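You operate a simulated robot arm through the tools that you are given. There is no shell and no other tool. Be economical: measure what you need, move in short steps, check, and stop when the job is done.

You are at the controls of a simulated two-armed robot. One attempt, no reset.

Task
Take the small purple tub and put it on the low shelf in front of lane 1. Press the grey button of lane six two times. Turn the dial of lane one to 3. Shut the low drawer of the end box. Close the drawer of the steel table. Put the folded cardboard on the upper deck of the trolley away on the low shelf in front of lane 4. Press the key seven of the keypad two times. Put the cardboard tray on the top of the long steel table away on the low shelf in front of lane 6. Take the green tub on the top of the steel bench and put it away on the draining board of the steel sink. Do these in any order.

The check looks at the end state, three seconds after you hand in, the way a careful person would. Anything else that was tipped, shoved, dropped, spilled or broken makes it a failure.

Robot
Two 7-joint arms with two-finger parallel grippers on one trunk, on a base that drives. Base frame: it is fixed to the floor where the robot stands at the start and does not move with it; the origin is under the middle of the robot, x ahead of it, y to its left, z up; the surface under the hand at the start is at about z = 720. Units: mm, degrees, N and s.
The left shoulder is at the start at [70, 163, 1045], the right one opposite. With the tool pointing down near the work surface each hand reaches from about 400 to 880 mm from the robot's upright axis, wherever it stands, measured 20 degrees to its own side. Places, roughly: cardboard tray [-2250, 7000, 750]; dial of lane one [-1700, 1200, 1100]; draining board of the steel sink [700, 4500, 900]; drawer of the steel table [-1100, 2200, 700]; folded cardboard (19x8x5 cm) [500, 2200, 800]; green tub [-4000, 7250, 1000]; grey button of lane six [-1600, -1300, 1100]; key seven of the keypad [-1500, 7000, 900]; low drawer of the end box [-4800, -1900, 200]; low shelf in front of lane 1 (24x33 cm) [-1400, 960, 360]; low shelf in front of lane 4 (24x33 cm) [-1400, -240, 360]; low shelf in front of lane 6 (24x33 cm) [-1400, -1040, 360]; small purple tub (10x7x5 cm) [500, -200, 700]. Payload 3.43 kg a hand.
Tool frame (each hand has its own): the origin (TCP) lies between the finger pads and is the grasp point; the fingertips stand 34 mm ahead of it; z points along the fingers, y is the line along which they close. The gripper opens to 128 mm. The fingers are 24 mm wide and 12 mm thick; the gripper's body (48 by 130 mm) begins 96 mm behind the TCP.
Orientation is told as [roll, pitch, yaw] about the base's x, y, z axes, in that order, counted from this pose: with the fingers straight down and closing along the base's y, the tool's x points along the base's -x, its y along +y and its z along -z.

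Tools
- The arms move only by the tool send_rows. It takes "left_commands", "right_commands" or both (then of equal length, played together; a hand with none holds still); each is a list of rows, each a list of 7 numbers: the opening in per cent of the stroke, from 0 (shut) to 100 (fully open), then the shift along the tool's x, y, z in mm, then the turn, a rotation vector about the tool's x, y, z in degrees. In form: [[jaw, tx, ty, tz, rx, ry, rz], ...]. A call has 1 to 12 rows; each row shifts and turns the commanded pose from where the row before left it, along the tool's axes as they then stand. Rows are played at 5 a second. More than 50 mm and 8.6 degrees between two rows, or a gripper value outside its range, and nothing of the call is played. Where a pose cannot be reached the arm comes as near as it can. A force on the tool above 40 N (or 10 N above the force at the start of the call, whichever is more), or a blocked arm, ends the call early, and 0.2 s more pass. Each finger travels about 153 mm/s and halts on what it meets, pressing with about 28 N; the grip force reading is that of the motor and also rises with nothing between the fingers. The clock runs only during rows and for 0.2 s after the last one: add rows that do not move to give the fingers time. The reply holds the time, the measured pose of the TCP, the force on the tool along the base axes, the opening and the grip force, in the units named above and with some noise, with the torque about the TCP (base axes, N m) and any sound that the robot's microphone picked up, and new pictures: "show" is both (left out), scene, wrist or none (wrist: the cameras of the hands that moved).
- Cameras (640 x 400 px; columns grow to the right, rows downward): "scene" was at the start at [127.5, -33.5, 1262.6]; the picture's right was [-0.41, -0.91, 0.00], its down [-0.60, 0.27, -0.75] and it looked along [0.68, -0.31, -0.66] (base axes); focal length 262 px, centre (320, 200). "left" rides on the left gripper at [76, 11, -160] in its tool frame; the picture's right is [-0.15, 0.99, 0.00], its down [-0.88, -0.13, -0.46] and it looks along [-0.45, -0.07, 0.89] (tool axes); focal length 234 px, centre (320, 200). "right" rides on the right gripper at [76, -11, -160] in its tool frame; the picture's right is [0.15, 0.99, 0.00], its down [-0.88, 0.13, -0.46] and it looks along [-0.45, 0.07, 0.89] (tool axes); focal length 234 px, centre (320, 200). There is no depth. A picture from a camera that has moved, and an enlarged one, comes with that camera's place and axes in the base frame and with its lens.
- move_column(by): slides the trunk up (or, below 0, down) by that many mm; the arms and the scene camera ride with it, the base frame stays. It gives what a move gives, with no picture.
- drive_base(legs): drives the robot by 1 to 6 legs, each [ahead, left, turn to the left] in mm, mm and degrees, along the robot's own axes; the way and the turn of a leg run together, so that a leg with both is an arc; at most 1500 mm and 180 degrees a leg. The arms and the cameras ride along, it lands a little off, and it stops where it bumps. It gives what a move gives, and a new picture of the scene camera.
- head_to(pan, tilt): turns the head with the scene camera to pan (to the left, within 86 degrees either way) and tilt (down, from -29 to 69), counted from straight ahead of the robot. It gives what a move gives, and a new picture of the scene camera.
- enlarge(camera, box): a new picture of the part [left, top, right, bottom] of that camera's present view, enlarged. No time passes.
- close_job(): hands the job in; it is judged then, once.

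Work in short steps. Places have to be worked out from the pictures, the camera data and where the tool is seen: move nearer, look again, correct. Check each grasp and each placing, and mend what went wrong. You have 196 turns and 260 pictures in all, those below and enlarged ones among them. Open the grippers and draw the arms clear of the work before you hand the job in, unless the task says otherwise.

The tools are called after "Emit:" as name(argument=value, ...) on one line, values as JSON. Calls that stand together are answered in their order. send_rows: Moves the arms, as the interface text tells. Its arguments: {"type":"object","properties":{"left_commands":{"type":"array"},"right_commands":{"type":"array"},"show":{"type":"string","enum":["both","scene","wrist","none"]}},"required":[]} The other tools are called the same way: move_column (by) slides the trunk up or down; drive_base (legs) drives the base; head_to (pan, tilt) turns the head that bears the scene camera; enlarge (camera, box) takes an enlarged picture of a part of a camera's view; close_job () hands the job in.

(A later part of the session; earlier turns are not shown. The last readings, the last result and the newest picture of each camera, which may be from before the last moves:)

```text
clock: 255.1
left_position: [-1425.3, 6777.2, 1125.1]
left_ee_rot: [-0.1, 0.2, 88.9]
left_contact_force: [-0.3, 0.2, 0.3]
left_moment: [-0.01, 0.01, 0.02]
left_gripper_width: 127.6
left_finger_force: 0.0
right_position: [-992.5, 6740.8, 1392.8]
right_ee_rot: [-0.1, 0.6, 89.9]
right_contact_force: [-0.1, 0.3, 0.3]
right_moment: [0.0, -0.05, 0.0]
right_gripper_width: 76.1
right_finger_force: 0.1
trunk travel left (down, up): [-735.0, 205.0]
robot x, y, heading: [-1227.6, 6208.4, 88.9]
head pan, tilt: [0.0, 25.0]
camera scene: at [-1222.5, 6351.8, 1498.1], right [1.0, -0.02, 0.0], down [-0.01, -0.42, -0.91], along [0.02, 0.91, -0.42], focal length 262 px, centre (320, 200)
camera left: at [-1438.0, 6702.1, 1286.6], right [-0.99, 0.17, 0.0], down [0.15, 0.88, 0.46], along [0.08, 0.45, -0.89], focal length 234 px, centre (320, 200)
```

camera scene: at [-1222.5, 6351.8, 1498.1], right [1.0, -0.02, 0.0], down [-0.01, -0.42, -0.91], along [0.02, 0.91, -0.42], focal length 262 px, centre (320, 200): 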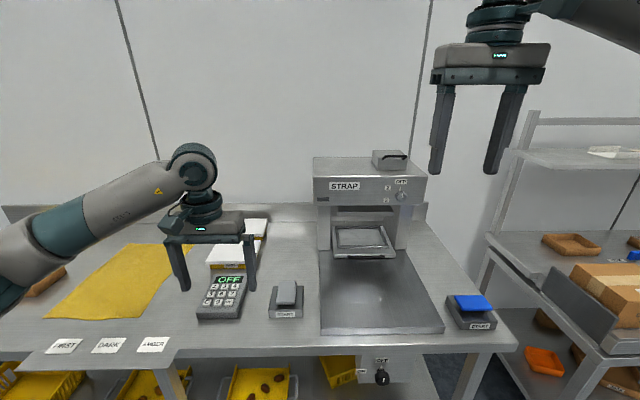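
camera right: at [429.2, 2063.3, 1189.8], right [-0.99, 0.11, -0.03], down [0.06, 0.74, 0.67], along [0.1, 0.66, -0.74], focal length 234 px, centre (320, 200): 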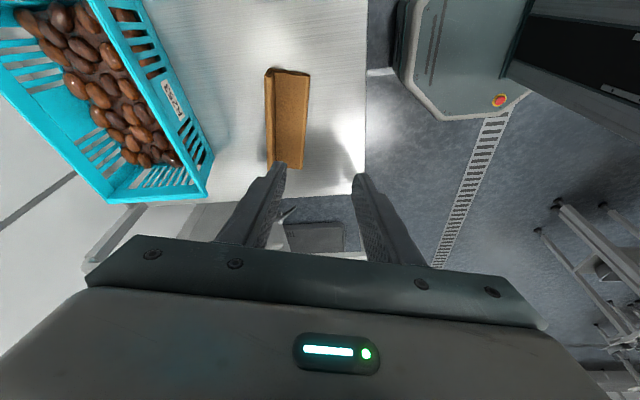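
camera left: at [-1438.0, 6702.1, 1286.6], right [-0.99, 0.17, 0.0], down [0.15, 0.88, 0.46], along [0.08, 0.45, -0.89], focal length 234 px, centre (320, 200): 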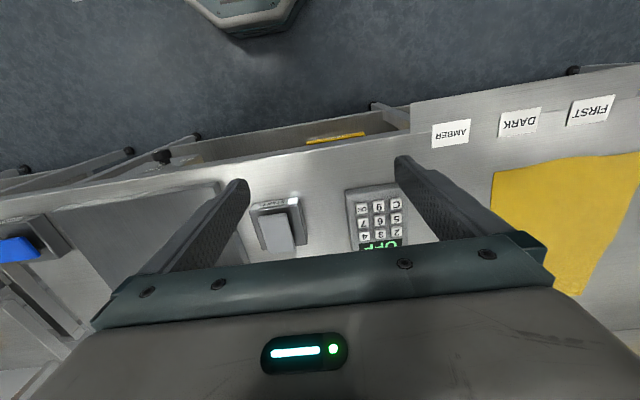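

Emit:
enlarge(camera="left", box=[330, 180, 426, 240])

Emit:
enlarge(camera="scene", box=[180, 265, 260, 315])

```text
6.67 times, centred on (378, 210) of left
camera zoom: at [-1438.0, 6702.1, 1286.6], right [-0.99, 0.17, 0.0], down [0.15, 0.88, 0.46], along [0.08, 0.45, -0.89], focal length 1561 px, centre (-67, 133)
```

zoom: 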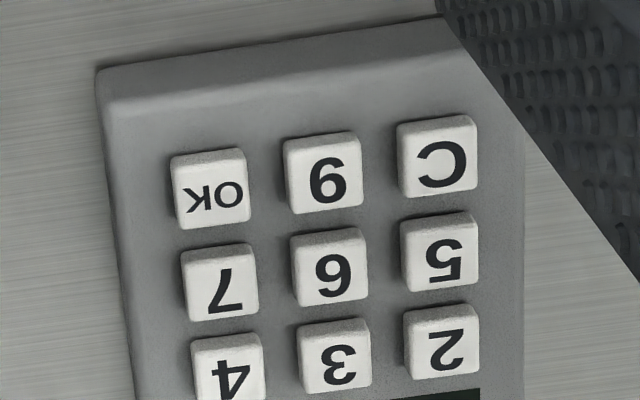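

```text
8.00 times, centred on (220, 290) of scene
camera zoom: at [-1222.5, 6351.8, 1498.1], right [1.0, -0.02, 0.0], down [-0.01, -0.42, -0.91], along [0.02, 0.91, -0.42], focal length 2098 px, centre (1120, -520)
```

zoom: 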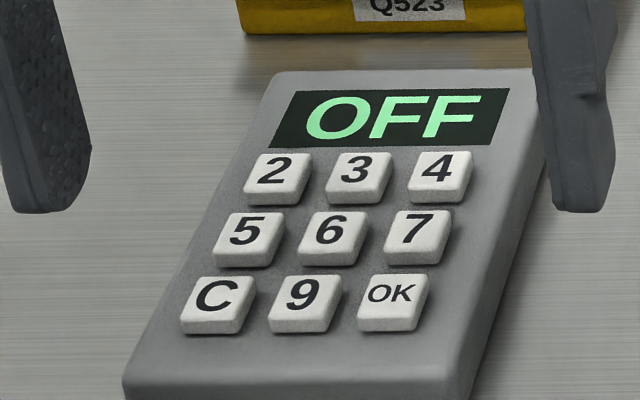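

Key 7's top is at about (−1474,6951,914). I move over it with closed fingers and come down to about 20 mm above.

Emit:
send_rows(left_commands=[[0, -43, 13, 0, 0, 0, 0], [0, -43, 13, 0, 0, 0, 0], [0, -43, 13, 0, 0, 0, 0], [0, -44, 13, 0, 0, 0, 0], [0, 0, 0, 45, 0, 0, 0], [0, 0, 0, 45, 0, 0, 0], [0, 0, 0, 45, 0, 0, 0], [0, 0, 0, 8, 0, 0, 0], [0, 0, 0, 0, 0, 0, 0]])

Emit:
enlarge(camera="scene", box=[180, 265, 260, 315])

```text
clock: 257.1
left_position: [-1473.5, 6946.8, 983.1]
left_ee_rot: [-0.1, 0.0, 89.0]
left_contact_force: [0.3, -0.7, -0.5]
left_moment: [-0.02, 0.01, 0.01]
left_gripper_width: 0.1
left_finger_force: 28.1
right_position: [-990.6, 6739.4, 1391.6]
right_ee_rot: [-0.2, 0.6, 89.8]
right_contact_force: [0.0, -0.9, 0.7]
right_moment: [0.01, -0.02, 0.0]
right_gripper_width: 76.7
right_finger_force: 0.0
trunk travel left (down, up): [-735.0, 205.0]
robot x, y, heading: [-1225.7, 6207.9, 88.5]
head pan, tilt: [0.0, 25.0]
camera scene: at [-1221.9, 6351.2, 1498.1], right [1.0, -0.02, 0.0], down [-0.01, -0.42, -0.91], along [0.02, 0.91, -0.42], focal length 262 px, centre (320, 200)
camera left: at [-1485.2, 6871.6, 1143.6], right [-0.99, 0.17, 0.0], down [0.15, 0.88, 0.46], along [0.08, 0.45, -0.89], focal length 234 px, centre (320, 200)
```

scene: 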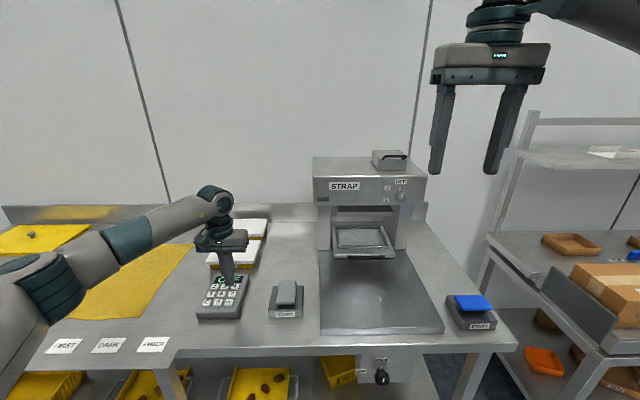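
left: 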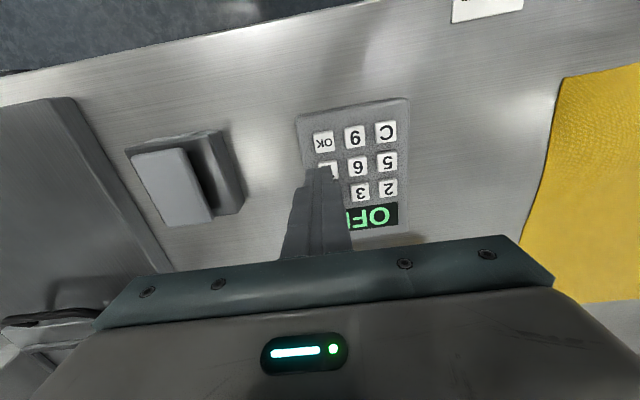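

```text
8.00 times, centred on (220, 290) of scene
camera zoom: at [-1221.9, 6351.2, 1498.1], right [1.0, -0.02, 0.0], down [-0.01, -0.42, -0.91], along [0.02, 0.91, -0.42], focal length 2098 px, centre (1120, -520)
```

zoom: 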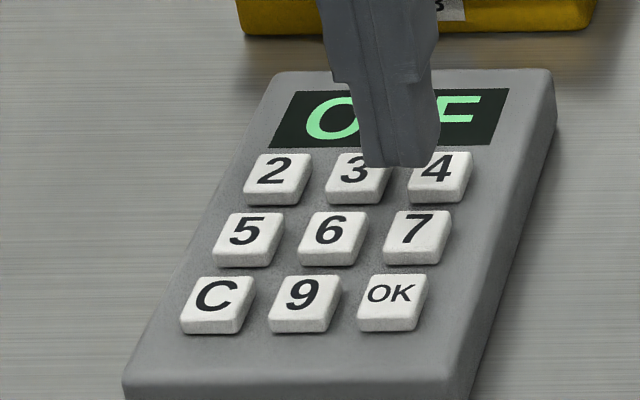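

The tip needs about 4 mm forward and 2 mm right. I correct and press gently until the click.

Emit:
send_rows(left_commands=[[0, -4, -1.5, 10, 0, 0, 0], [0, 0, 0, 10, 0, 0, 0], [0, 0, 0, 5, 0, 0, 0], [0, 0, 0, 3, 0, 0, 0], [0, 0, 0, 0, 0, 0, 0]], show="none")

Emit:
enlarge(camera="scene", box=[180, 265, 260, 315])

```text
clock: 258.3
left_position: [-1470.4, 6951.8, 955.9]
left_ee_rot: [0.0, 0.0, 88.9]
left_contact_force: [-0.2, -0.2, 0.7]
left_moment: [0.0, 0.03, 0.01]
left_gripper_width: 0.0
left_finger_force: 28.1
right_position: [-992.2, 6741.4, 1394.3]
right_ee_rot: [-0.1, 0.6, 89.8]
right_contact_force: [0.0, -0.6, 0.0]
right_moment: [-0.01, -0.03, 0.02]
right_gripper_width: 76.9
right_finger_force: 0.1
trunk travel left (down, up): [-735.0, 205.0]
robot x, y, heading: [-1225.5, 6210.1, 89.0]
head pan, tilt: [0.0, 25.0]
```

```text
8.00 times, centred on (220, 290) of scene
camera zoom: at [-1222.1, 6351.2, 1498.1], right [1.0, -0.02, 0.0], down [-0.01, -0.42, -0.91], along [0.02, 0.91, -0.42], focal length 2098 px, centre (1120, -520)
```

zoom: 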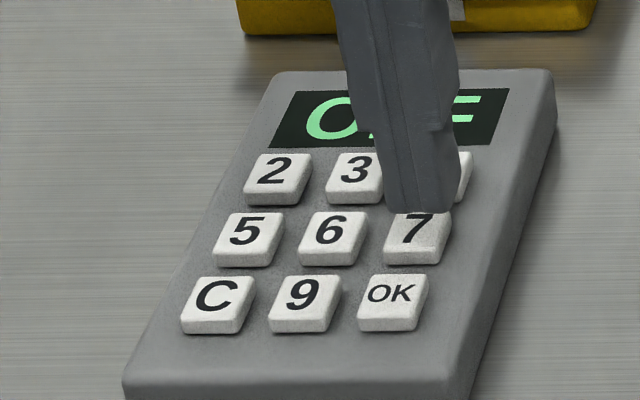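

I continue down in small steps and watch the alignment.

Emit:
send_rows(left_commands=[[0, 1, 2, 2, 0, 0, 0], [0, 0, 0, 2, 0, 0, 0], [0, 0, 0, 1.5, 0, 0, 0], [0, 0, 0, 0, 0, 0, 0]], show="none")

Emit:
enlarge(camera="scene", box=[188, 270, 252, 310])

Emit:
enlarge(camera="left", box=[280, 110, 408, 190])

```text
clock: 259.3
left_position: [-1473.4, 6952.6, 949.9]
left_ee_rot: [-0.1, 0.0, 88.8]
left_contact_force: [0.0, 0.5, 1.3]
left_moment: [0.0, -0.01, 0.0]
left_gripper_width: 0.1
left_finger_force: 27.3
right_position: [-991.8, 6740.1, 1394.3]
right_ee_rot: [-0.1, 0.7, 89.9]
right_contact_force: [0.0, 0.9, -0.3]
right_moment: [0.0, -0.06, 0.05]
right_gripper_width: 76.8
right_finger_force: 0.0
trunk travel left (down, up): [-735.0, 205.0]
robot x, y, heading: [-1226.3, 6208.2, 89.0]
head pan, tilt: [0.0, 25.0]
```

```text
10.00 times, centred on (220, 290) of scene
camera zoom: at [-1222.0, 6351.3, 1498.1], right [1.0, -0.02, 0.0], down [-0.01, -0.42, -0.91], along [0.02, 0.91, -0.42], focal length 2623 px, centre (1320, -700)
```

zoom: 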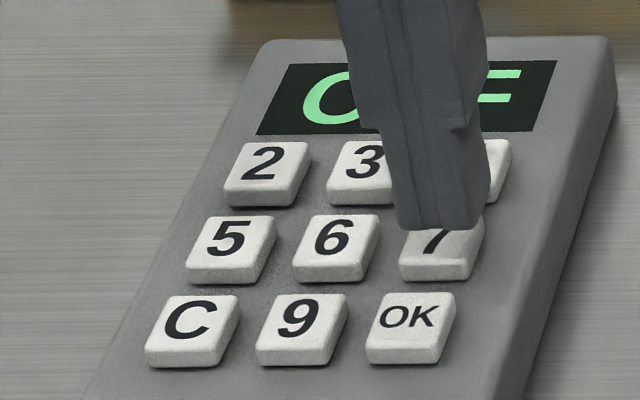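

```text
5.00 times, centred on (344, 150) of left
camera zoom: at [-1485.3, 6877.5, 1111.0], right [-0.99, 0.17, 0.0], down [0.15, 0.88, 0.46], along [0.08, 0.45, -0.89], focal length 1171 px, centre (200, 450)
```

zoom: 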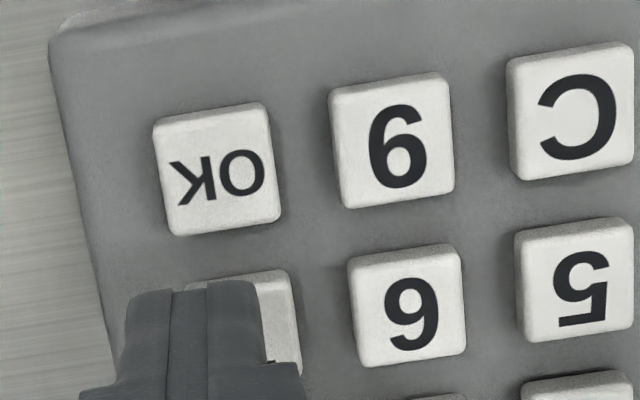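

Comparing the two views, the key's top is lower than I thought: about (−1479,6960,900). I shift and check again.

Emit:
send_rows(left_commands=[[0, -7, 5.5, 0, 0, 0, 0], [0, 0, 0, 8, 0, 0, 0], [0, 0, 0, 0, 0, 0, 0]], show="none")

Emit:
enlarge(camera="scene", box=[188, 270, 252, 310])

Emit:
enlarge(camera="left", box=[280, 110, 408, 190])

```text
clock: 260.1
left_position: [-1480.0, 6960.7, 942.8]
left_ee_rot: [0.0, 0.0, 88.9]
left_contact_force: [0.0, 0.2, -0.5]
left_moment: [0.0, 0.01, -0.03]
left_gripper_width: 0.3
left_finger_force: 28.3
right_position: [-990.4, 6740.3, 1392.5]
right_ee_rot: [-0.2, 0.6, 89.8]
right_contact_force: [0.1, -0.4, -0.5]
right_moment: [-0.01, 0.03, 0.0]
right_gripper_width: 76.9
right_finger_force: 0.1
trunk travel left (down, up): [-735.0, 205.0]
robot x, y, heading: [-1226.9, 6208.2, 89.0]
head pan, tilt: [0.0, 25.0]
```

```text
10.00 times, centred on (220, 290) of scene
camera zoom: at [-1221.9, 6351.1, 1498.2], right [1.0, -0.02, 0.0], down [-0.01, -0.42, -0.91], along [0.02, 0.91, -0.42], focal length 2623 px, centre (1320, -700)
```

zoom: 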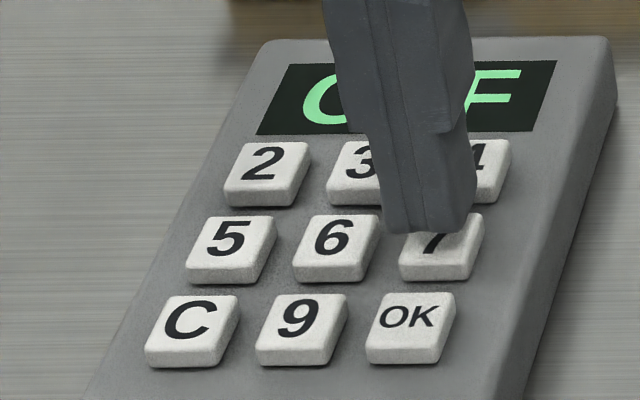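

```text
5.00 times, centred on (344, 150) of left
camera zoom: at [-1492.3, 6884.7, 1103.0], right [-0.99, 0.17, 0.0], down [0.15, 0.88, 0.46], along [0.08, 0.45, -0.89], focal length 1171 px, centre (200, 450)
```

zoom: 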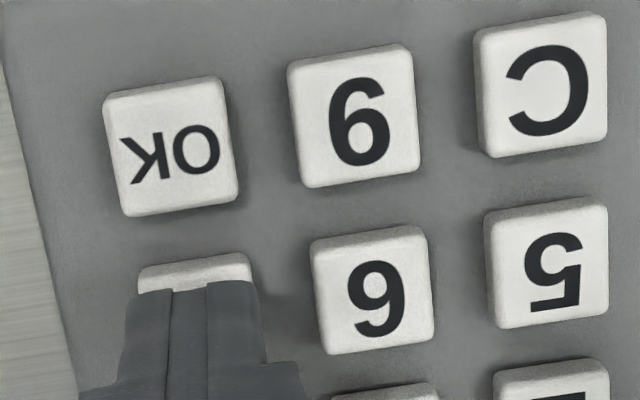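

x is aligned now. I nudge back 2 mm and press.

Emit:
send_rows(left_commands=[[0, 2, 0, 3, 0, 0, 0], [0, 0, 0, 2, 0, 0, 0], [0, 0, 0, 1.5, 0, 0, 0], [0, 0, 0, 1.5, 0, 0, 0], [0, 0, 0, 1.5, 0, 0, 0]], show="none")

Emit:
enlarge(camera="scene", box=[188, 270, 252, 310])

```text
clock: 261.3
left_position: [-1479.4, 6957.0, 932.0]
left_ee_rot: [-0.1, 0.0, 88.8]
left_contact_force: [-0.4, 0.3, 0.7]
left_moment: [-0.02, 0.0, 0.0]
left_gripper_width: 0.3
left_finger_force: 27.0
right_position: [-990.8, 6738.3, 1393.9]
right_ee_rot: [-0.2, 0.6, 89.8]
right_contact_force: [0.1, -0.7, 0.2]
right_moment: [-0.07, 0.01, 0.0]
right_gripper_width: 76.8
right_finger_force: 0.0
trunk travel left (down, up): [-735.0, 205.0]
robot x, y, heading: [-1223.4, 6207.8, 88.8]
head pan, tilt: [0.0, 25.0]
```

```text
10.00 times, centred on (220, 290) of scene
camera zoom: at [-1222.1, 6351.2, 1498.2], right [1.0, -0.02, 0.0], down [-0.01, -0.42, -0.91], along [0.02, 0.91, -0.42], focal length 2623 px, centre (1320, -700)
```

zoom: 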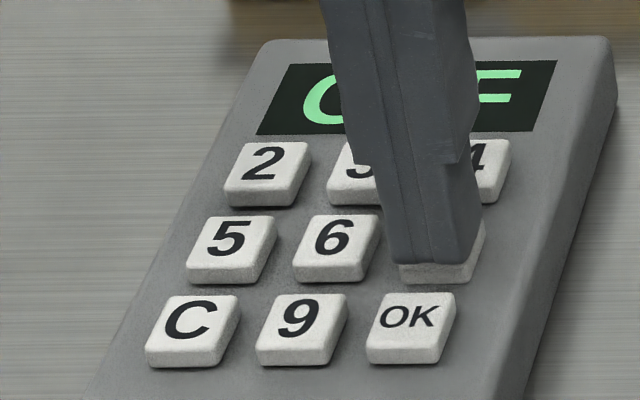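

Well centred over 7 now. A few more mm.

Emit:
send_rows(left_commands=[[0, 0, 0, 1.5, 0, 0, 0], [0, 0, 0, 1.5, 0, 0, 0], [0, 0, 0, 0, 0, 0, 0]], show="none")

```text
clock: 262.1
left_position: [-1478.7, 6957.1, 930.4]
left_ee_rot: [-0.1, 0.1, 88.9]
left_contact_force: [0.3, -1.9, 2.2]
left_moment: [-0.02, -0.01, -0.01]
left_gripper_width: 0.1
left_finger_force: 28.5
right_position: [-991.7, 6739.7, 1393.0]
right_ee_rot: [-0.2, 0.7, 89.8]
right_contact_force: [-0.4, -0.3, -1.1]
right_moment: [0.01, -0.01, 0.01]
right_gripper_width: 76.7
right_finger_force: 0.0
trunk travel left (down, up): [-735.0, 205.0]
robot x, y, heading: [-1226.9, 6208.7, 88.9]
head pan, tilt: [0.0, 25.0]
heard: click
```

Click heard with light force. I lift and look at the display to confirm which key registered.

Emit:
send_rows(left_commands=[[0, 0, 0, -10, 0, 0, 0], [0, 0, 0, -10, 0, 0, 0], [0, 0, 0, 0, 0, 0, 0]], show="none")

Emit:
enlarge(camera="scene", box=[188, 270, 252, 310])

```text
clock: 262.9
left_position: [-1478.5, 6957.9, 949.6]
left_ee_rot: [-0.2, 0.1, 88.9]
left_contact_force: [0.2, -1.2, 0.8]
left_moment: [-0.02, 0.03, 0.01]
left_gripper_width: 0.0
left_finger_force: 27.9
right_position: [-991.8, 6740.7, 1394.0]
right_ee_rot: [-0.1, 0.7, 89.9]
right_contact_force: [-0.2, 1.0, 0.3]
right_moment: [-0.04, 0.0, 0.01]
right_gripper_width: 76.9
right_finger_force: 0.0
trunk travel left (down, up): [-735.0, 205.0]
robot x, y, heading: [-1228.6, 6206.7, 89.0]
head pan, tilt: [0.0, 25.0]
```

```text
10.00 times, centred on (220, 290) of scene
camera zoom: at [-1222.1, 6351.6, 1498.1], right [1.0, -0.02, 0.0], down [-0.01, -0.42, -0.91], along [0.02, 0.91, -0.42], focal length 2623 px, centre (1320, -700)
```

zoom: 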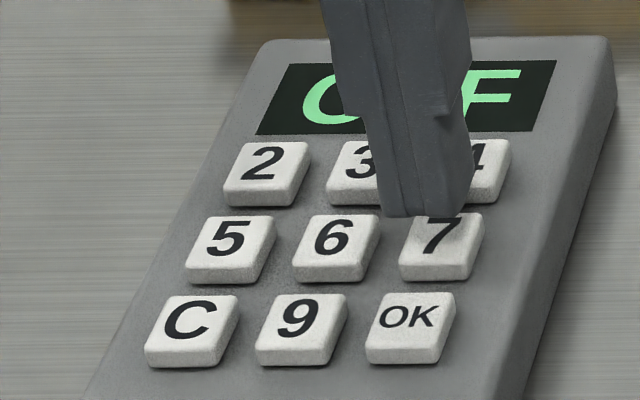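

The keypad shows no other change, and the tip covered only key 7. Second press along the same path.

Emit:
send_rows(left_commands=[[0, 0, 0, 10, 0, 0, 0], [0, 0, 0, 7, 0, 0, 0], [0, 0, 0, 1.5, 0, 0, 0], [0, 0, 0, 1.5, 0, 0, 0], [0, 0, 0, 0, 0, 0, 0]], show="none")

Emit:
enlarge(camera="scene", box=[188, 270, 252, 310])

```text
clock: 264.1
left_position: [-1476.9, 6957.7, 929.9]
left_ee_rot: [0.0, 0.0, 88.9]
left_contact_force: [0.3, 0.3, 1.6]
left_moment: [0.0, 0.0, -0.05]
left_gripper_width: 0.3
left_finger_force: 28.4
right_position: [-991.5, 6740.3, 1394.0]
right_ee_rot: [-0.2, 0.7, 89.8]
right_contact_force: [-0.1, -0.1, -0.3]
right_moment: [-0.03, 0.0, -0.02]
right_gripper_width: 76.7
right_finger_force: 0.2
trunk travel left (down, up): [-735.0, 205.0]
robot x, y, heading: [-1223.1, 6209.7, 88.8]
head pan, tilt: [0.0, 25.0]
heard: click
```

```text
10.00 times, centred on (220, 290) of scene
camera zoom: at [-1221.8, 6351.1, 1498.2], right [1.0, -0.02, 0.0], down [-0.01, -0.42, -0.91], along [0.02, 0.91, -0.42], focal length 2623 px, centre (1320, -700)
```

zoom: 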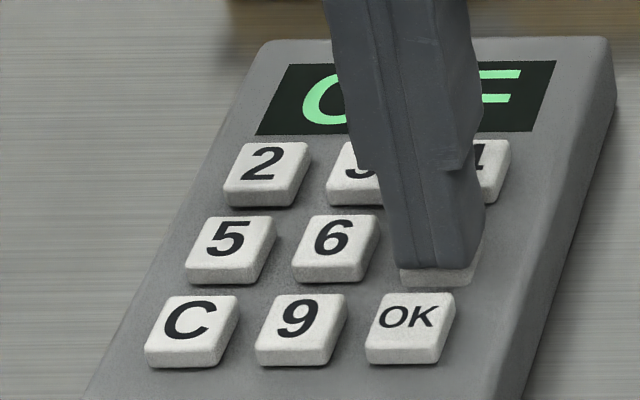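

Key 7 visibly went down, which makes two clicks. I retreat and move left to the cardboard tray.

Emit:
send_rows(left_commands=[[0, 0, 0, -30, 0, 0, 0], [0, 0, 0, -45, 0, 0, 0], [0, 0, 0, -45, 0, 0, 0], [30, 0, 0, -45, 0, 0, 0], [60, 0, 0, -45, 0, 0, 0], [100, 40, 0, -20, 0, 0, 0], [100, 40, 0, 0, 0, 0, 0], [100, 40, 0, 0, 0, 0, 0], [100, 40, 0, 0, 0, 0, 0]], show="none")

Emit:
drive_base(legs=[[-150, 650, 1]])

Emit:
head_to(pan=30, tilt=20)

```text
clock: 266.1
left_position: [-1483.5, 6794.5, 1161.8]
left_ee_rot: [-0.2, -0.2, 88.9]
left_contact_force: [-0.5, -0.5, 0.6]
left_moment: [0.01, 0.01, 0.01]
left_gripper_width: 128.1
left_finger_force: 0.0
right_position: [-992.2, 6738.1, 1394.9]
right_ee_rot: [0.0, 0.5, 89.8]
right_contact_force: [-0.2, -0.3, -0.8]
right_moment: [0.01, -0.03, 0.0]
right_gripper_width: 77.2
right_finger_force: 0.0
trunk travel left (down, up): [-735.0, 205.0]
robot x, y, heading: [-1223.2, 6205.5, 88.9]
head pan, tilt: [0.0, 25.0]
```

```text
clock: 269.8
left_position: [-2147.3, 6647.7, 1160.5]
left_ee_rot: [-0.1, 0.0, 89.9]
left_contact_force: [-0.4, -0.6, -0.3]
left_moment: [-0.01, 0.0, -0.01]
left_gripper_width: 128.1
left_finger_force: 0.0
right_position: [-1655.7, 6600.9, 1393.8]
right_ee_rot: [0.0, 0.6, 90.8]
right_contact_force: [0.0, -1.0, 0.7]
right_moment: [0.01, 0.02, 0.0]
right_gripper_width: 76.9
right_finger_force: 0.1
trunk travel left (down, up): [-735.0, 205.0]
robot x, y, heading: [-1882.7, 6063.1, 90.0]
head pan, tilt: [0.0, 25.0]
camera scene: at [-1880.3, 6208.1, 1498.1], right [1.0, 0.0, 0.0], down [0.0, -0.42, -0.91], along [0.0, 0.91, -0.42], focal length 262 px, centre (320, 200)
```

scene: 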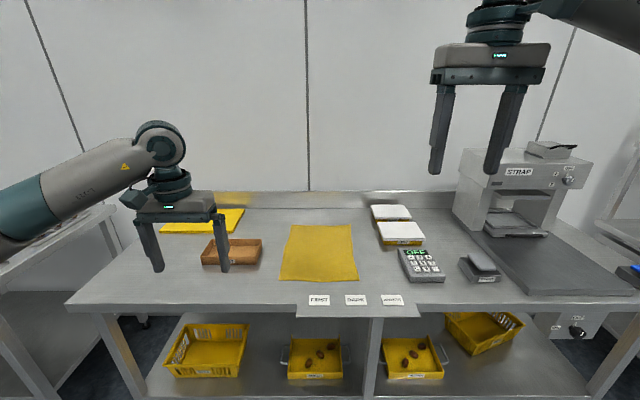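

```text
clock: 270.8
left_position: [-2149.8, 6646.7, 1160.8]
left_ee_rot: [0.1, 0.0, 89.9]
left_contact_force: [0.6, 0.2, -0.2]
left_moment: [-0.04, 0.0, 0.02]
left_gripper_width: 128.0
left_finger_force: 0.0
right_position: [-1655.9, 6601.1, 1392.9]
right_ee_rot: [-0.1, 0.6, 90.8]
right_contact_force: [0.0, -1.0, 0.7]
right_moment: [-0.01, -0.02, -0.05]
right_gripper_width: 76.6
right_finger_force: 0.1
trunk travel left (down, up): [-735.0, 205.0]
robot x, y, heading: [-1884.2, 6062.3, 89.8]
head pan, tilt: [30.0, 20.0]
camera scene: at [-1927.2, 6196.7, 1506.2], right [0.87, 0.5, 0.0], down [0.17, -0.3, -0.94], along [-0.47, 0.81, -0.34], focal length 262 px, centre (320, 200)
```

scene: 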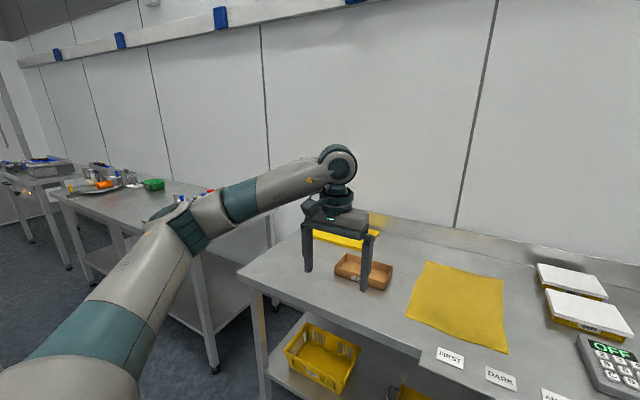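

The tray is at about (−2226,7050). I position the base so the left hand can repeat the flange-type grasp on its near wall, and look with the wrist camera.

Emit:
drive_base(legs=[[230, 160, 0]])

Emit:
send_rows(left_commands=[[100, 0, 0, 0, 0, 0, -8.2], [100, 0, 0, 0, 0, 0, -8.2], [100, 0, 0, 0, 0, 0, -8.2], [100, 0, 0, 0, 0, 0, -8.2], [100, 0, 0, 0, 0, 0, -8.2], [100, 0, 0, 0, 0, 0, -8.2], [100, 0, 0, 0, 0, 0, -8.2], [100, 0, 0, 0, 0, 0, -8.2], [100, 0, 0, 0, 0, 0, -8.2], [100, 0, 0, 0, 0, 0, -8.2], [60, 0, 0, 0, 0, 0, -8]], show="wrist")

Emit:
head_to(pan=15, tilt=35)

```text
clock: 272.7
left_position: [-2310.2, 6871.9, 1161.5]
left_ee_rot: [-0.1, 0.0, 90.1]
left_contact_force: [-0.1, 0.6, -0.1]
left_moment: [-0.02, 0.02, -0.03]
left_gripper_width: 127.9
left_finger_force: 0.0
right_position: [-1817.4, 6825.9, 1394.6]
right_ee_rot: [0.0, 0.4, 91.0]
right_contact_force: [-0.4, 0.2, 0.2]
right_moment: [0.01, 0.03, 0.01]
right_gripper_width: 77.1
right_finger_force: 0.1
trunk travel left (down, up): [-735.0, 205.0]
robot x, y, heading: [-2042.0, 6290.0, 89.9]
head pan, tilt: [30.0, 20.0]
camera scene: at [-2086.6, 6421.4, 1506.4], right [0.87, 0.5, 0.0], down [0.17, -0.3, -0.94], along [-0.47, 0.81, -0.34], focal length 262 px, centre (320, 200)
```

scene: 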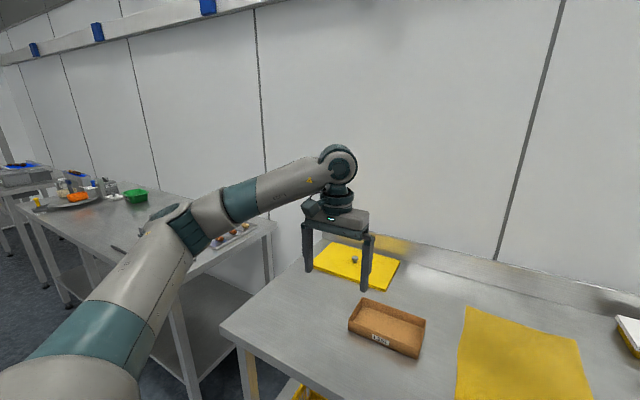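

```text
clock: 275.1
left_position: [-2311.8, 6873.3, 1161.1]
left_ee_rot: [0.0, 0.1, -179.8]
left_contact_force: [-0.1, -0.1, 0.4]
left_moment: [0.02, 0.03, -0.01]
left_gripper_width: 76.8
left_finger_force: 0.0
right_position: [-1817.8, 6827.5, 1394.2]
right_ee_rot: [-0.1, 0.6, 91.0]
right_contact_force: [0.4, 0.1, 0.0]
right_moment: [-0.02, 0.02, -0.01]
right_gripper_width: 77.1
right_finger_force: 0.0
trunk travel left (down, up): [-735.0, 205.0]
robot x, y, heading: [-2041.0, 6291.3, 90.1]
head pan, tilt: [30.0, 20.0]
camera left: at [-2234.4, 6862.5, 1321.9], right [-0.14, -0.99, 0.0], down [-0.88, 0.13, 0.45], along [-0.45, 0.06, -0.89], focal length 234 px, centre (320, 200)
```

left: 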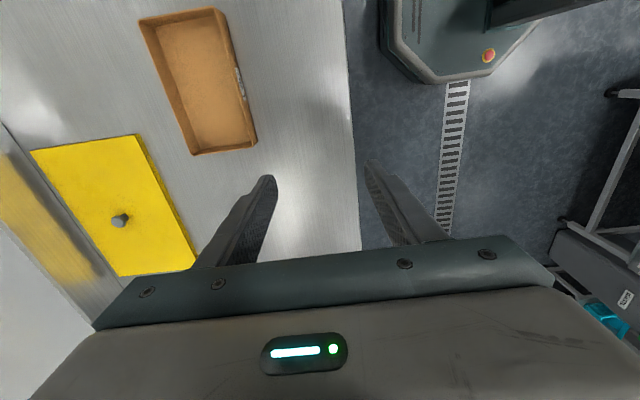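

```text
clock: 275.9
left_position: [-2310.4, 6873.8, 1161.0]
left_ee_rot: [0.0, 0.1, -179.9]
left_contact_force: [-0.1, 0.2, 0.3]
left_moment: [-0.01, 0.03, -0.01]
left_gripper_width: 76.9
left_finger_force: 0.1
right_position: [-1817.8, 6827.8, 1394.6]
right_ee_rot: [-0.2, 0.6, 91.0]
right_contact_force: [0.4, -0.1, -0.4]
right_moment: [-0.01, 0.01, 0.02]
right_gripper_width: 77.0
right_finger_force: 0.0
trunk travel left (down, up): [-735.0, 205.0]
robot x, y, heading: [-2044.9, 6289.3, 90.1]
head pan, tilt: [15.0, 35.0]
camera scene: at [-2063.7, 6427.0, 1482.5], right [0.97, 0.26, 0.0], down [0.15, -0.55, -0.82], along [-0.21, 0.79, -0.57], focal length 262 px, centre (320, 200)
```

scene: 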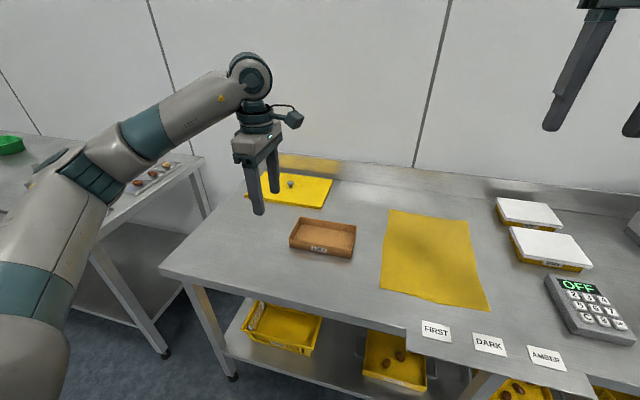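

Tray near wall: from (−2307,6978) to (−2132,6982), rim z≈924. I tilt the hand 30° along the wall and bring it above the middle.

Emit:
send_rows(left_commands=[[50, 0, 0, 0, 0, -7.5, 0], [45, 0, 0, 0, 0, -7.5, 0], [45, 0, 0, 0, 0, -7.5, 0], [45, 0, 0, 0, 0, -7.5, 0], [45, 28, -18, 15, 0, 0, 0], [45, 28, -18, 15, 0, 0, 0], [45, 28, -18, 15, 0, 0, 0], [45, 28, -18, 15, 0, 0, 0], [45, 28, -18, 15, 0, 0, 0], [45, 28, -17, 15, 0, 0, 0], [45, 0, 0, 0, 0, 0, 0]])

```text
clock: 278.3
left_position: [-2208.2, 6979.6, 1000.6]
left_ee_rot: [0.0, -29.9, -179.9]
left_contact_force: [-0.1, -0.1, 0.6]
left_moment: [-0.01, -0.04, 0.02]
left_gripper_width: 57.6
left_finger_force: 0.0
right_position: [-1819.1, 6827.5, 1393.8]
right_ee_rot: [-0.1, 0.6, 90.9]
right_contact_force: [-0.6, -0.5, -0.3]
right_moment: [0.01, -0.01, 0.01]
right_gripper_width: 76.8
right_finger_force: 0.0
trunk travel left (down, up): [-735.0, 205.0]
robot x, y, heading: [-2039.7, 6289.1, 90.1]
head pan, tilt: [15.0, 35.0]
camera scene: at [-2064.3, 6426.6, 1482.4], right [0.97, 0.26, 0.0], down [0.15, -0.55, -0.82], along [-0.21, 0.79, -0.57], focal length 262 px, centre (320, 200)
camera left: at [-2062.8, 6968.8, 1102.2], right [-0.13, -0.99, 0.07], down [-0.54, 0.13, 0.83], along [-0.83, 0.07, -0.55], focal length 234 px, centre (320, 200)
```

scene: 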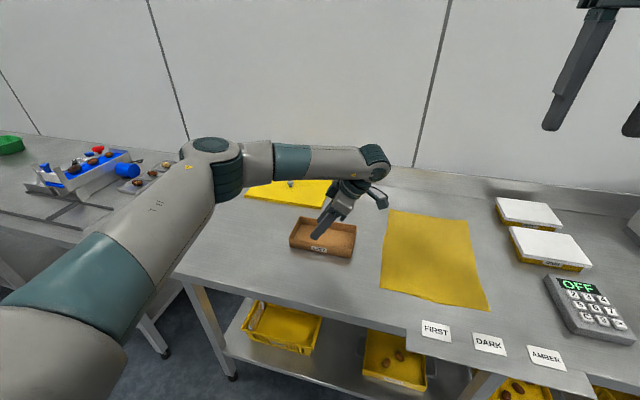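
left: 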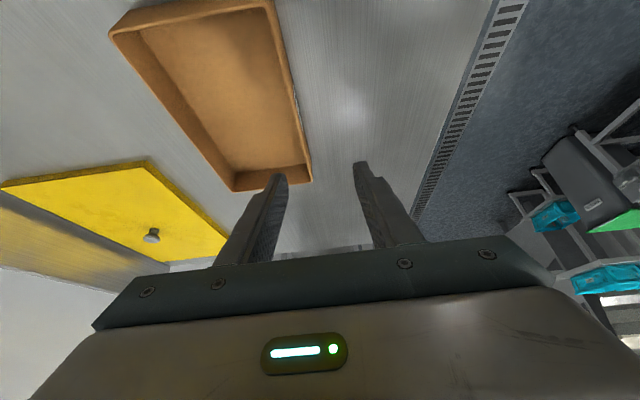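

The close view puts the wall at y≈6995. I correct by 15 mm and lower until the tips are just above the rim.

Emit:
send_rows(left_commands=[[45, 9, -15, 15.6, 0, 0, 0], [45, 9, 0, 15.6, 0, 0, 0], [45, 0, 0, 0, 0, 0, 0]])

Emit:
enlarge(camera="scene", box=[272, 190, 384, 260])

```text
clock: 279.1
left_position: [-2209.9, 6992.7, 966.5]
left_ee_rot: [-0.1, -29.9, -179.9]
left_contact_force: [0.7, 0.2, 0.7]
left_moment: [0.02, 0.02, 0.0]
left_gripper_width: 57.5
left_finger_force: 0.1
right_position: [-1817.3, 6827.4, 1393.1]
right_ee_rot: [-0.2, 0.7, 91.0]
right_contact_force: [0.6, 0.7, -0.7]
right_moment: [0.04, -0.02, 0.0]
right_gripper_width: 76.8
right_finger_force: 0.1
trunk travel left (down, up): [-735.0, 205.0]
robot x, y, heading: [-2041.2, 6293.7, 90.1]
head pan, tilt: [15.0, 35.0]
camera scene: at [-2063.5, 6426.6, 1482.4], right [0.97, 0.26, 0.0], down [0.15, -0.55, -0.82], along [-0.21, 0.79, -0.57], focal length 262 px, centre (320, 200)
camera left: at [-2063.1, 6982.5, 1067.3], right [-0.13, -0.99, 0.07], down [-0.54, 0.13, 0.83], along [-0.83, 0.07, -0.55], focal length 234 px, centre (320, 200)
```

scene: 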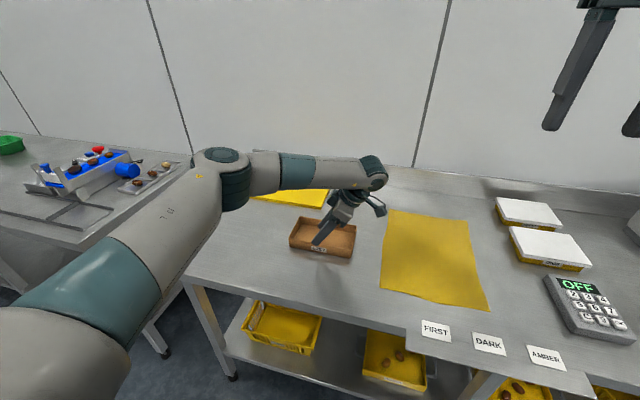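
left: 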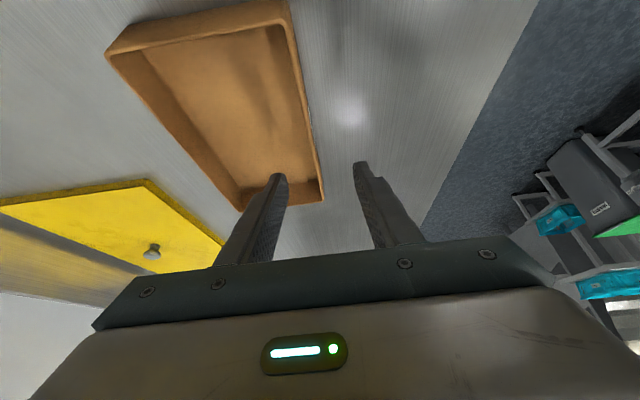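

```text
5.71 times, centred on (328, 225) of scene
camera zoom: at [-2063.5, 6426.6, 1482.4], right [0.97, 0.26, 0.0], down [0.15, -0.55, -0.82], along [-0.21, 0.79, -0.57], focal length 1499 px, centre (274, 57)
```

zoom: 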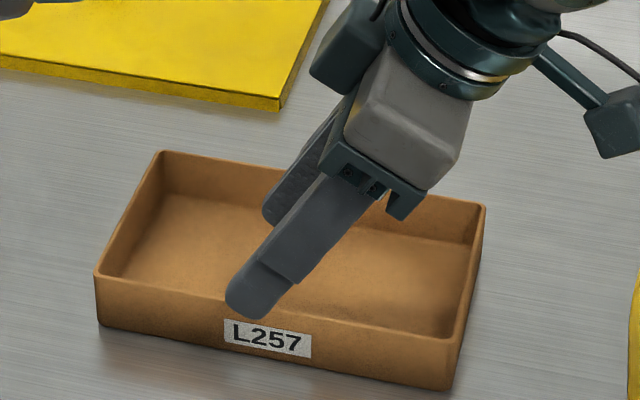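

Rim z≈907, wall centre y≈6999, table z≈862. I shift 6 mm, descend 52 mm and close on the wall.

Emit:
send_rows(left_commands=[[45, 0, -6, 0, 0, 0, 0], [45, 9, 0, 15, 0, 0, 0], [45, 9, 0, 15, 0, 0, 0], [45, 8, 0, 15, 0, 0, 0], [20, 0, 0, 0, 0, 0, 0], [0, 0, 0, 0, 0, 0, 0], [0, 0, 0, 0, 0, 0, 0]])

```text
clock: 280.7
left_position: [-2209.0, 7000.0, 911.3]
left_ee_rot: [0.1, -29.9, -179.9]
left_contact_force: [-0.5, -0.3, -0.5]
left_moment: [-0.04, 0.02, 0.01]
left_gripper_width: 1.9
left_finger_force: 27.5
right_position: [-1817.8, 6828.3, 1393.3]
right_ee_rot: [-0.1, 0.6, 91.0]
right_contact_force: [0.0, -0.5, -0.2]
right_moment: [0.03, -0.04, -0.01]
right_gripper_width: 76.9
right_finger_force: 0.1
trunk travel left (down, up): [-735.0, 205.0]
robot x, y, heading: [-2042.0, 6295.5, 90.1]
head pan, tilt: [15.0, 35.0]
camera scene: at [-2063.6, 6427.1, 1482.4], right [0.97, 0.26, 0.0], down [0.15, -0.55, -0.82], along [-0.21, 0.79, -0.57], focal length 262 px, centre (320, 200)
camera left: at [-2063.3, 6989.6, 1013.1], right [-0.13, -0.99, 0.07], down [-0.54, 0.13, 0.83], along [-0.83, 0.07, -0.55], focal length 234 px, centre (320, 200)
```

scene: 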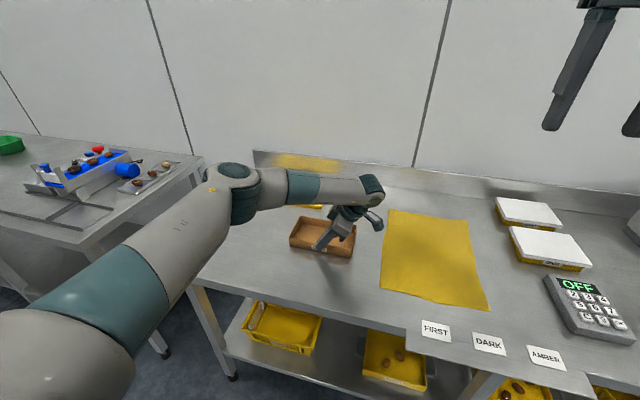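
left: 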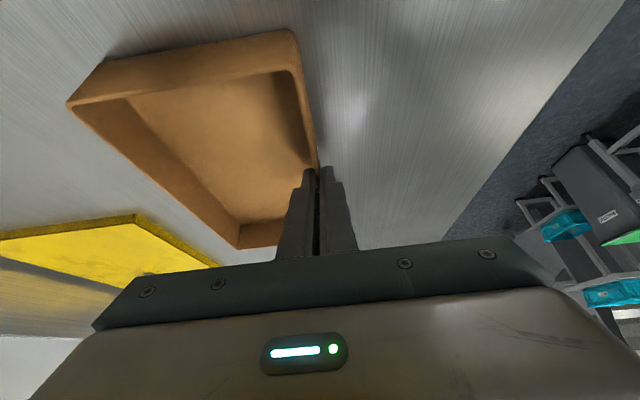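

The fingers shut on a ~2 mm wall. I lift 40 mm to verify.

Emit:
send_rows(left_commands=[[0, -5, 0, -8.7, 0, 0, 0], [0, -8, 0, -13, 0, 0, 0], [0, -8, 0, -13, 0, 0, 0], [0, 0, 0, 0, 0, 0, 0]])

```text
clock: 281.7
left_position: [-2210.5, 7000.5, 953.9]
left_ee_rot: [0.0, -29.8, -179.9]
left_contact_force: [0.0, -0.3, -0.1]
left_moment: [-0.04, 0.02, 0.0]
left_gripper_width: 1.9
left_finger_force: 27.7
right_position: [-1817.8, 6828.4, 1393.7]
right_ee_rot: [-0.2, 0.6, 91.0]
right_contact_force: [0.6, -0.1, -0.2]
right_moment: [0.02, 0.0, 0.03]
right_gripper_width: 76.9
right_finger_force: 0.0
trunk travel left (down, up): [-735.0, 205.0]
robot x, y, heading: [-2041.6, 6289.8, 90.1]
head pan, tilt: [15.0, 35.0]
camera scene: at [-2063.6, 6427.3, 1482.4], right [0.97, 0.26, 0.0], down [0.15, -0.55, -0.82], along [-0.21, 0.79, -0.57], focal length 262 px, centre (320, 200)
camera left: at [-2064.1, 6988.9, 1053.9], right [-0.13, -0.99, 0.07], down [-0.54, 0.13, 0.83], along [-0.83, 0.06, -0.55], focal length 234 px, centre (320, 200)
```

scene: 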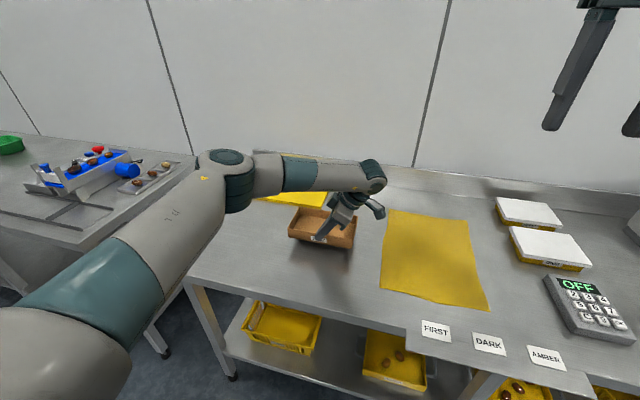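
left: 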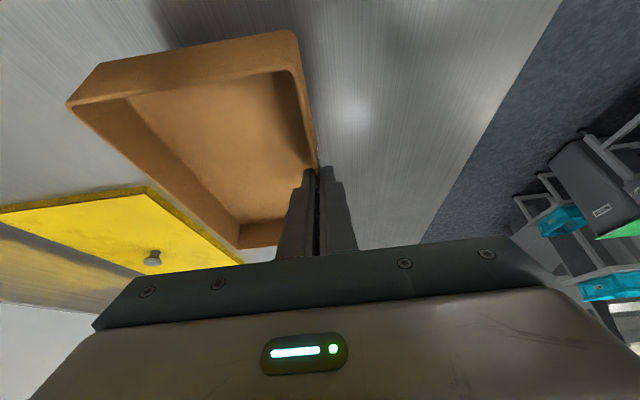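

The tray is held level. I lift more, back off, and look toward the green tub, which the right hand can fetch on the same trip.

Emit:
send_rows(left_commands=[[0, -15, 0, -26, 0, 0, 0], [0, -15, 0, -26, 0, 0, 0], [0, -15, 0, -26, 0, 0, 0], [0, -15, 0, -26, 0, 0, 0], [0, -15, 0, -26, 0, 0, 0], [0, -15, 0, -26, 0, 0, 0], [0, -15, 0, -26, 0, 0, 0], [0, -15, 0, -26, 0, 0, 0], [0, -15, 0, -26, 0, 0, 0], [0, -15, 0, -26, 0, 0, 0]], show="none")

Emit:
drive_base(legs=[[-550, 0, 0], [0, 1300, 0]])

Emit:
head_to(pan=20, tilt=20)

```text
clock: 283.9
left_position: [-2208.7, 7002.1, 1253.3]
left_ee_rot: [-0.1, -29.9, -180.0]
left_contact_force: [-0.3, -0.1, 0.1]
left_moment: [0.03, 0.03, -0.02]
left_gripper_width: 2.0
left_finger_force: 27.8
right_position: [-1817.6, 6826.4, 1394.8]
right_ee_rot: [0.0, 0.4, 90.9]
right_contact_force: [-0.1, -0.4, 0.0]
right_moment: [0.01, 0.03, 0.0]
right_gripper_width: 76.9
right_finger_force: 0.0
trunk travel left (down, up): [-735.0, 205.0]
robot x, y, heading: [-2039.4, 6286.9, 89.9]
head pan, tilt: [15.0, 35.0]
```

```text
clock: 293.1
left_position: [-3482.9, 6440.9, 1253.0]
left_ee_rot: [0.0, -29.9, -180.0]
left_contact_force: [0.0, -0.1, -0.4]
left_moment: [-0.04, 0.02, 0.01]
left_gripper_width: 1.7
left_finger_force: 28.1
right_position: [-3090.8, 6265.6, 1393.8]
right_ee_rot: [-0.1, 0.5, 91.1]
right_contact_force: [-1.2, 0.1, -0.8]
right_moment: [-0.02, 0.0, 0.01]
right_gripper_width: 76.8
right_finger_force: 0.1
trunk travel left (down, up): [-735.0, 205.0]
robot x, y, heading: [-3311.1, 5727.6, 90.2]
head pan, tilt: [15.0, 35.0]
camera scene: at [-3335.5, 5864.9, 1482.4], right [0.97, 0.26, 0.0], down [0.15, -0.55, -0.82], along [-0.21, 0.79, -0.57], focal length 262 px, centre (320, 200)
```

scene: 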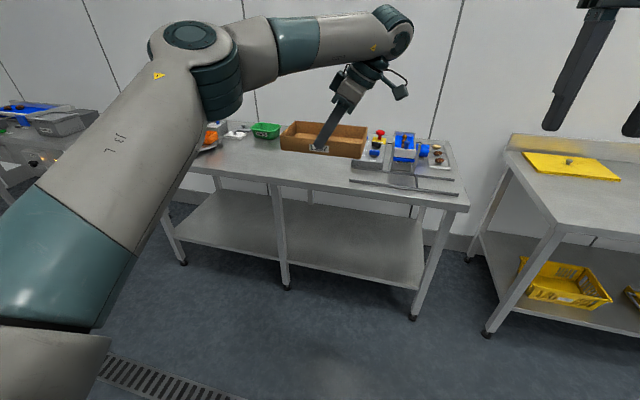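

```text
clock: 293.9
left_position: [-3481.3, 6441.1, 1252.4]
left_ee_rot: [0.0, -29.9, -179.9]
left_contact_force: [-0.1, 1.0, -0.4]
left_moment: [-0.01, 0.03, 0.04]
left_gripper_width: 1.9
left_finger_force: 28.3
right_position: [-3090.8, 6264.7, 1394.3]
right_ee_rot: [-0.1, 0.6, 90.9]
right_contact_force: [0.2, -0.4, -0.2]
right_moment: [-0.03, -0.02, 0.01]
right_gripper_width: 77.0
right_finger_force: 0.0
trunk travel left (down, up): [-735.0, 205.0]
robot x, y, heading: [-3313.7, 5732.8, 90.1]
head pan, tilt: [20.0, 20.0]
camera scene: at [-3345.1, 5867.3, 1506.2], right [0.94, 0.34, 0.0], down [0.12, -0.32, -0.94], along [-0.32, 0.88, -0.34], focal length 262 px, centre (320, 200)
```

scene: 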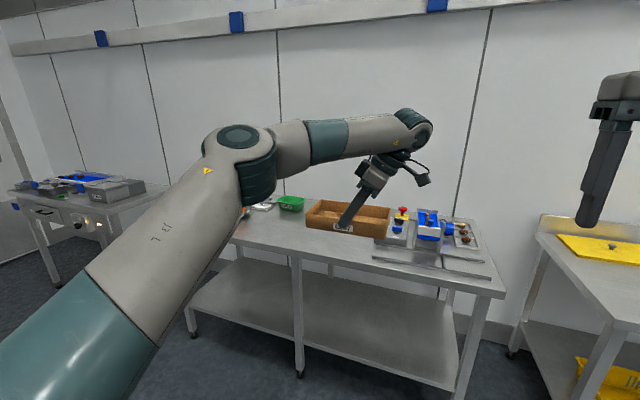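

The green tub is on the next bench. I move left 900 and ahead 450.

Emit:
drive_base(legs=[[0, 900, 0], [500, 0, 0]])

Emit:
head_to(pan=-15, tilt=32)

```text
clock: 301.1
left_position: [-4356.9, 6946.4, 1253.7]
left_ee_rot: [0.0, -29.8, 179.0]
left_contact_force: [-0.1, 0.2, -0.4]
left_moment: [-0.03, -0.04, 0.01]
left_gripper_width: 1.8
left_finger_force: 28.2
right_position: [-3966.2, 6762.0, 1395.2]
right_ee_rot: [-0.2, 0.5, 89.8]
right_contact_force: [0.7, -1.0, 0.2]
right_moment: [0.01, 0.01, 0.02]
right_gripper_width: 76.9
right_finger_force: 0.1
trunk travel left (down, up): [-735.0, 205.0]
robot x, y, heading: [-4198.7, 6231.5, 88.9]
head pan, tilt: [20.0, 20.0]
camera scene: at [-4229.6, 6368.7, 1506.4], right [0.95, 0.33, 0.0], down [0.11, -0.32, -0.94], along [-0.31, 0.89, -0.34], focal length 262 px, centre (320, 200)
```

scene: 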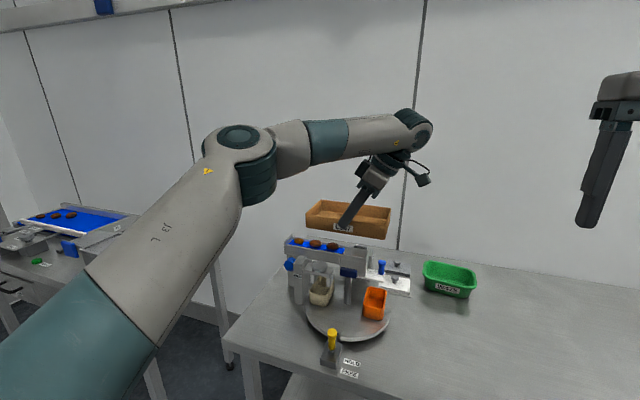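

```text
clock: 302.1
left_position: [-4355.1, 6945.0, 1252.3]
left_ee_rot: [0.0, -29.9, 179.1]
left_contact_force: [0.0, -0.3, -0.3]
left_moment: [-0.02, -0.05, -0.01]
left_gripper_width: 2.2
left_finger_force: 27.6
right_position: [-3967.0, 6763.4, 1393.5]
right_ee_rot: [0.0, 0.6, 89.8]
right_contact_force: [-0.6, 0.0, 0.2]
right_moment: [0.01, -0.02, 0.01]
right_gripper_width: 76.8
right_finger_force: 0.1
trunk travel left (down, up): [-735.0, 205.0]
robot x, y, heading: [-4198.8, 6227.9, 89.2]
head pan, tilt: [-15.0, 32.0]
camera scene: at [-4174.7, 6367.3, 1487.1], right [0.96, -0.28, 0.0], down [-0.15, -0.51, -0.85], along [0.23, 0.82, -0.53], focal length 262 px, centre (320, 200)
```

scene: 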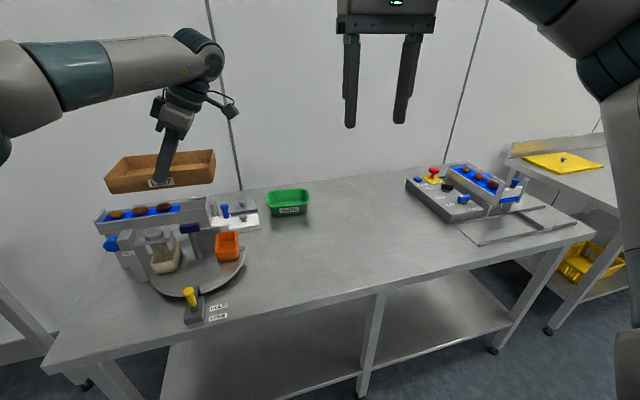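

Emit:
enlarge(camera="scene", box=[240, 170, 336, 230])

```text
6.67 times, centred on (288, 200) of scene
camera zoom: at [-4174.7, 6367.3, 1487.1], right [0.96, -0.28, 0.0], down [-0.15, -0.51, -0.85], along [0.23, 0.82, -0.53], focal length 1749 px, centre (533, 200)
```

zoom: 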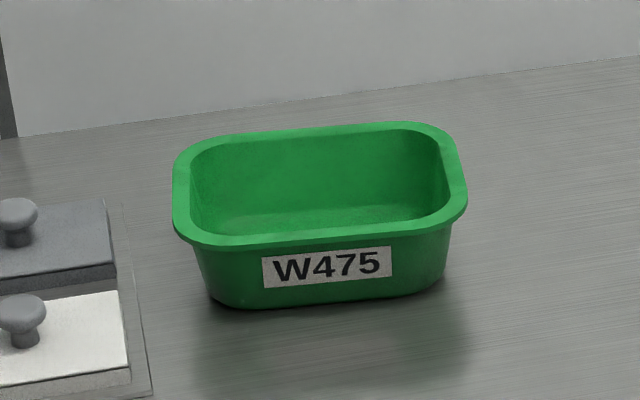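

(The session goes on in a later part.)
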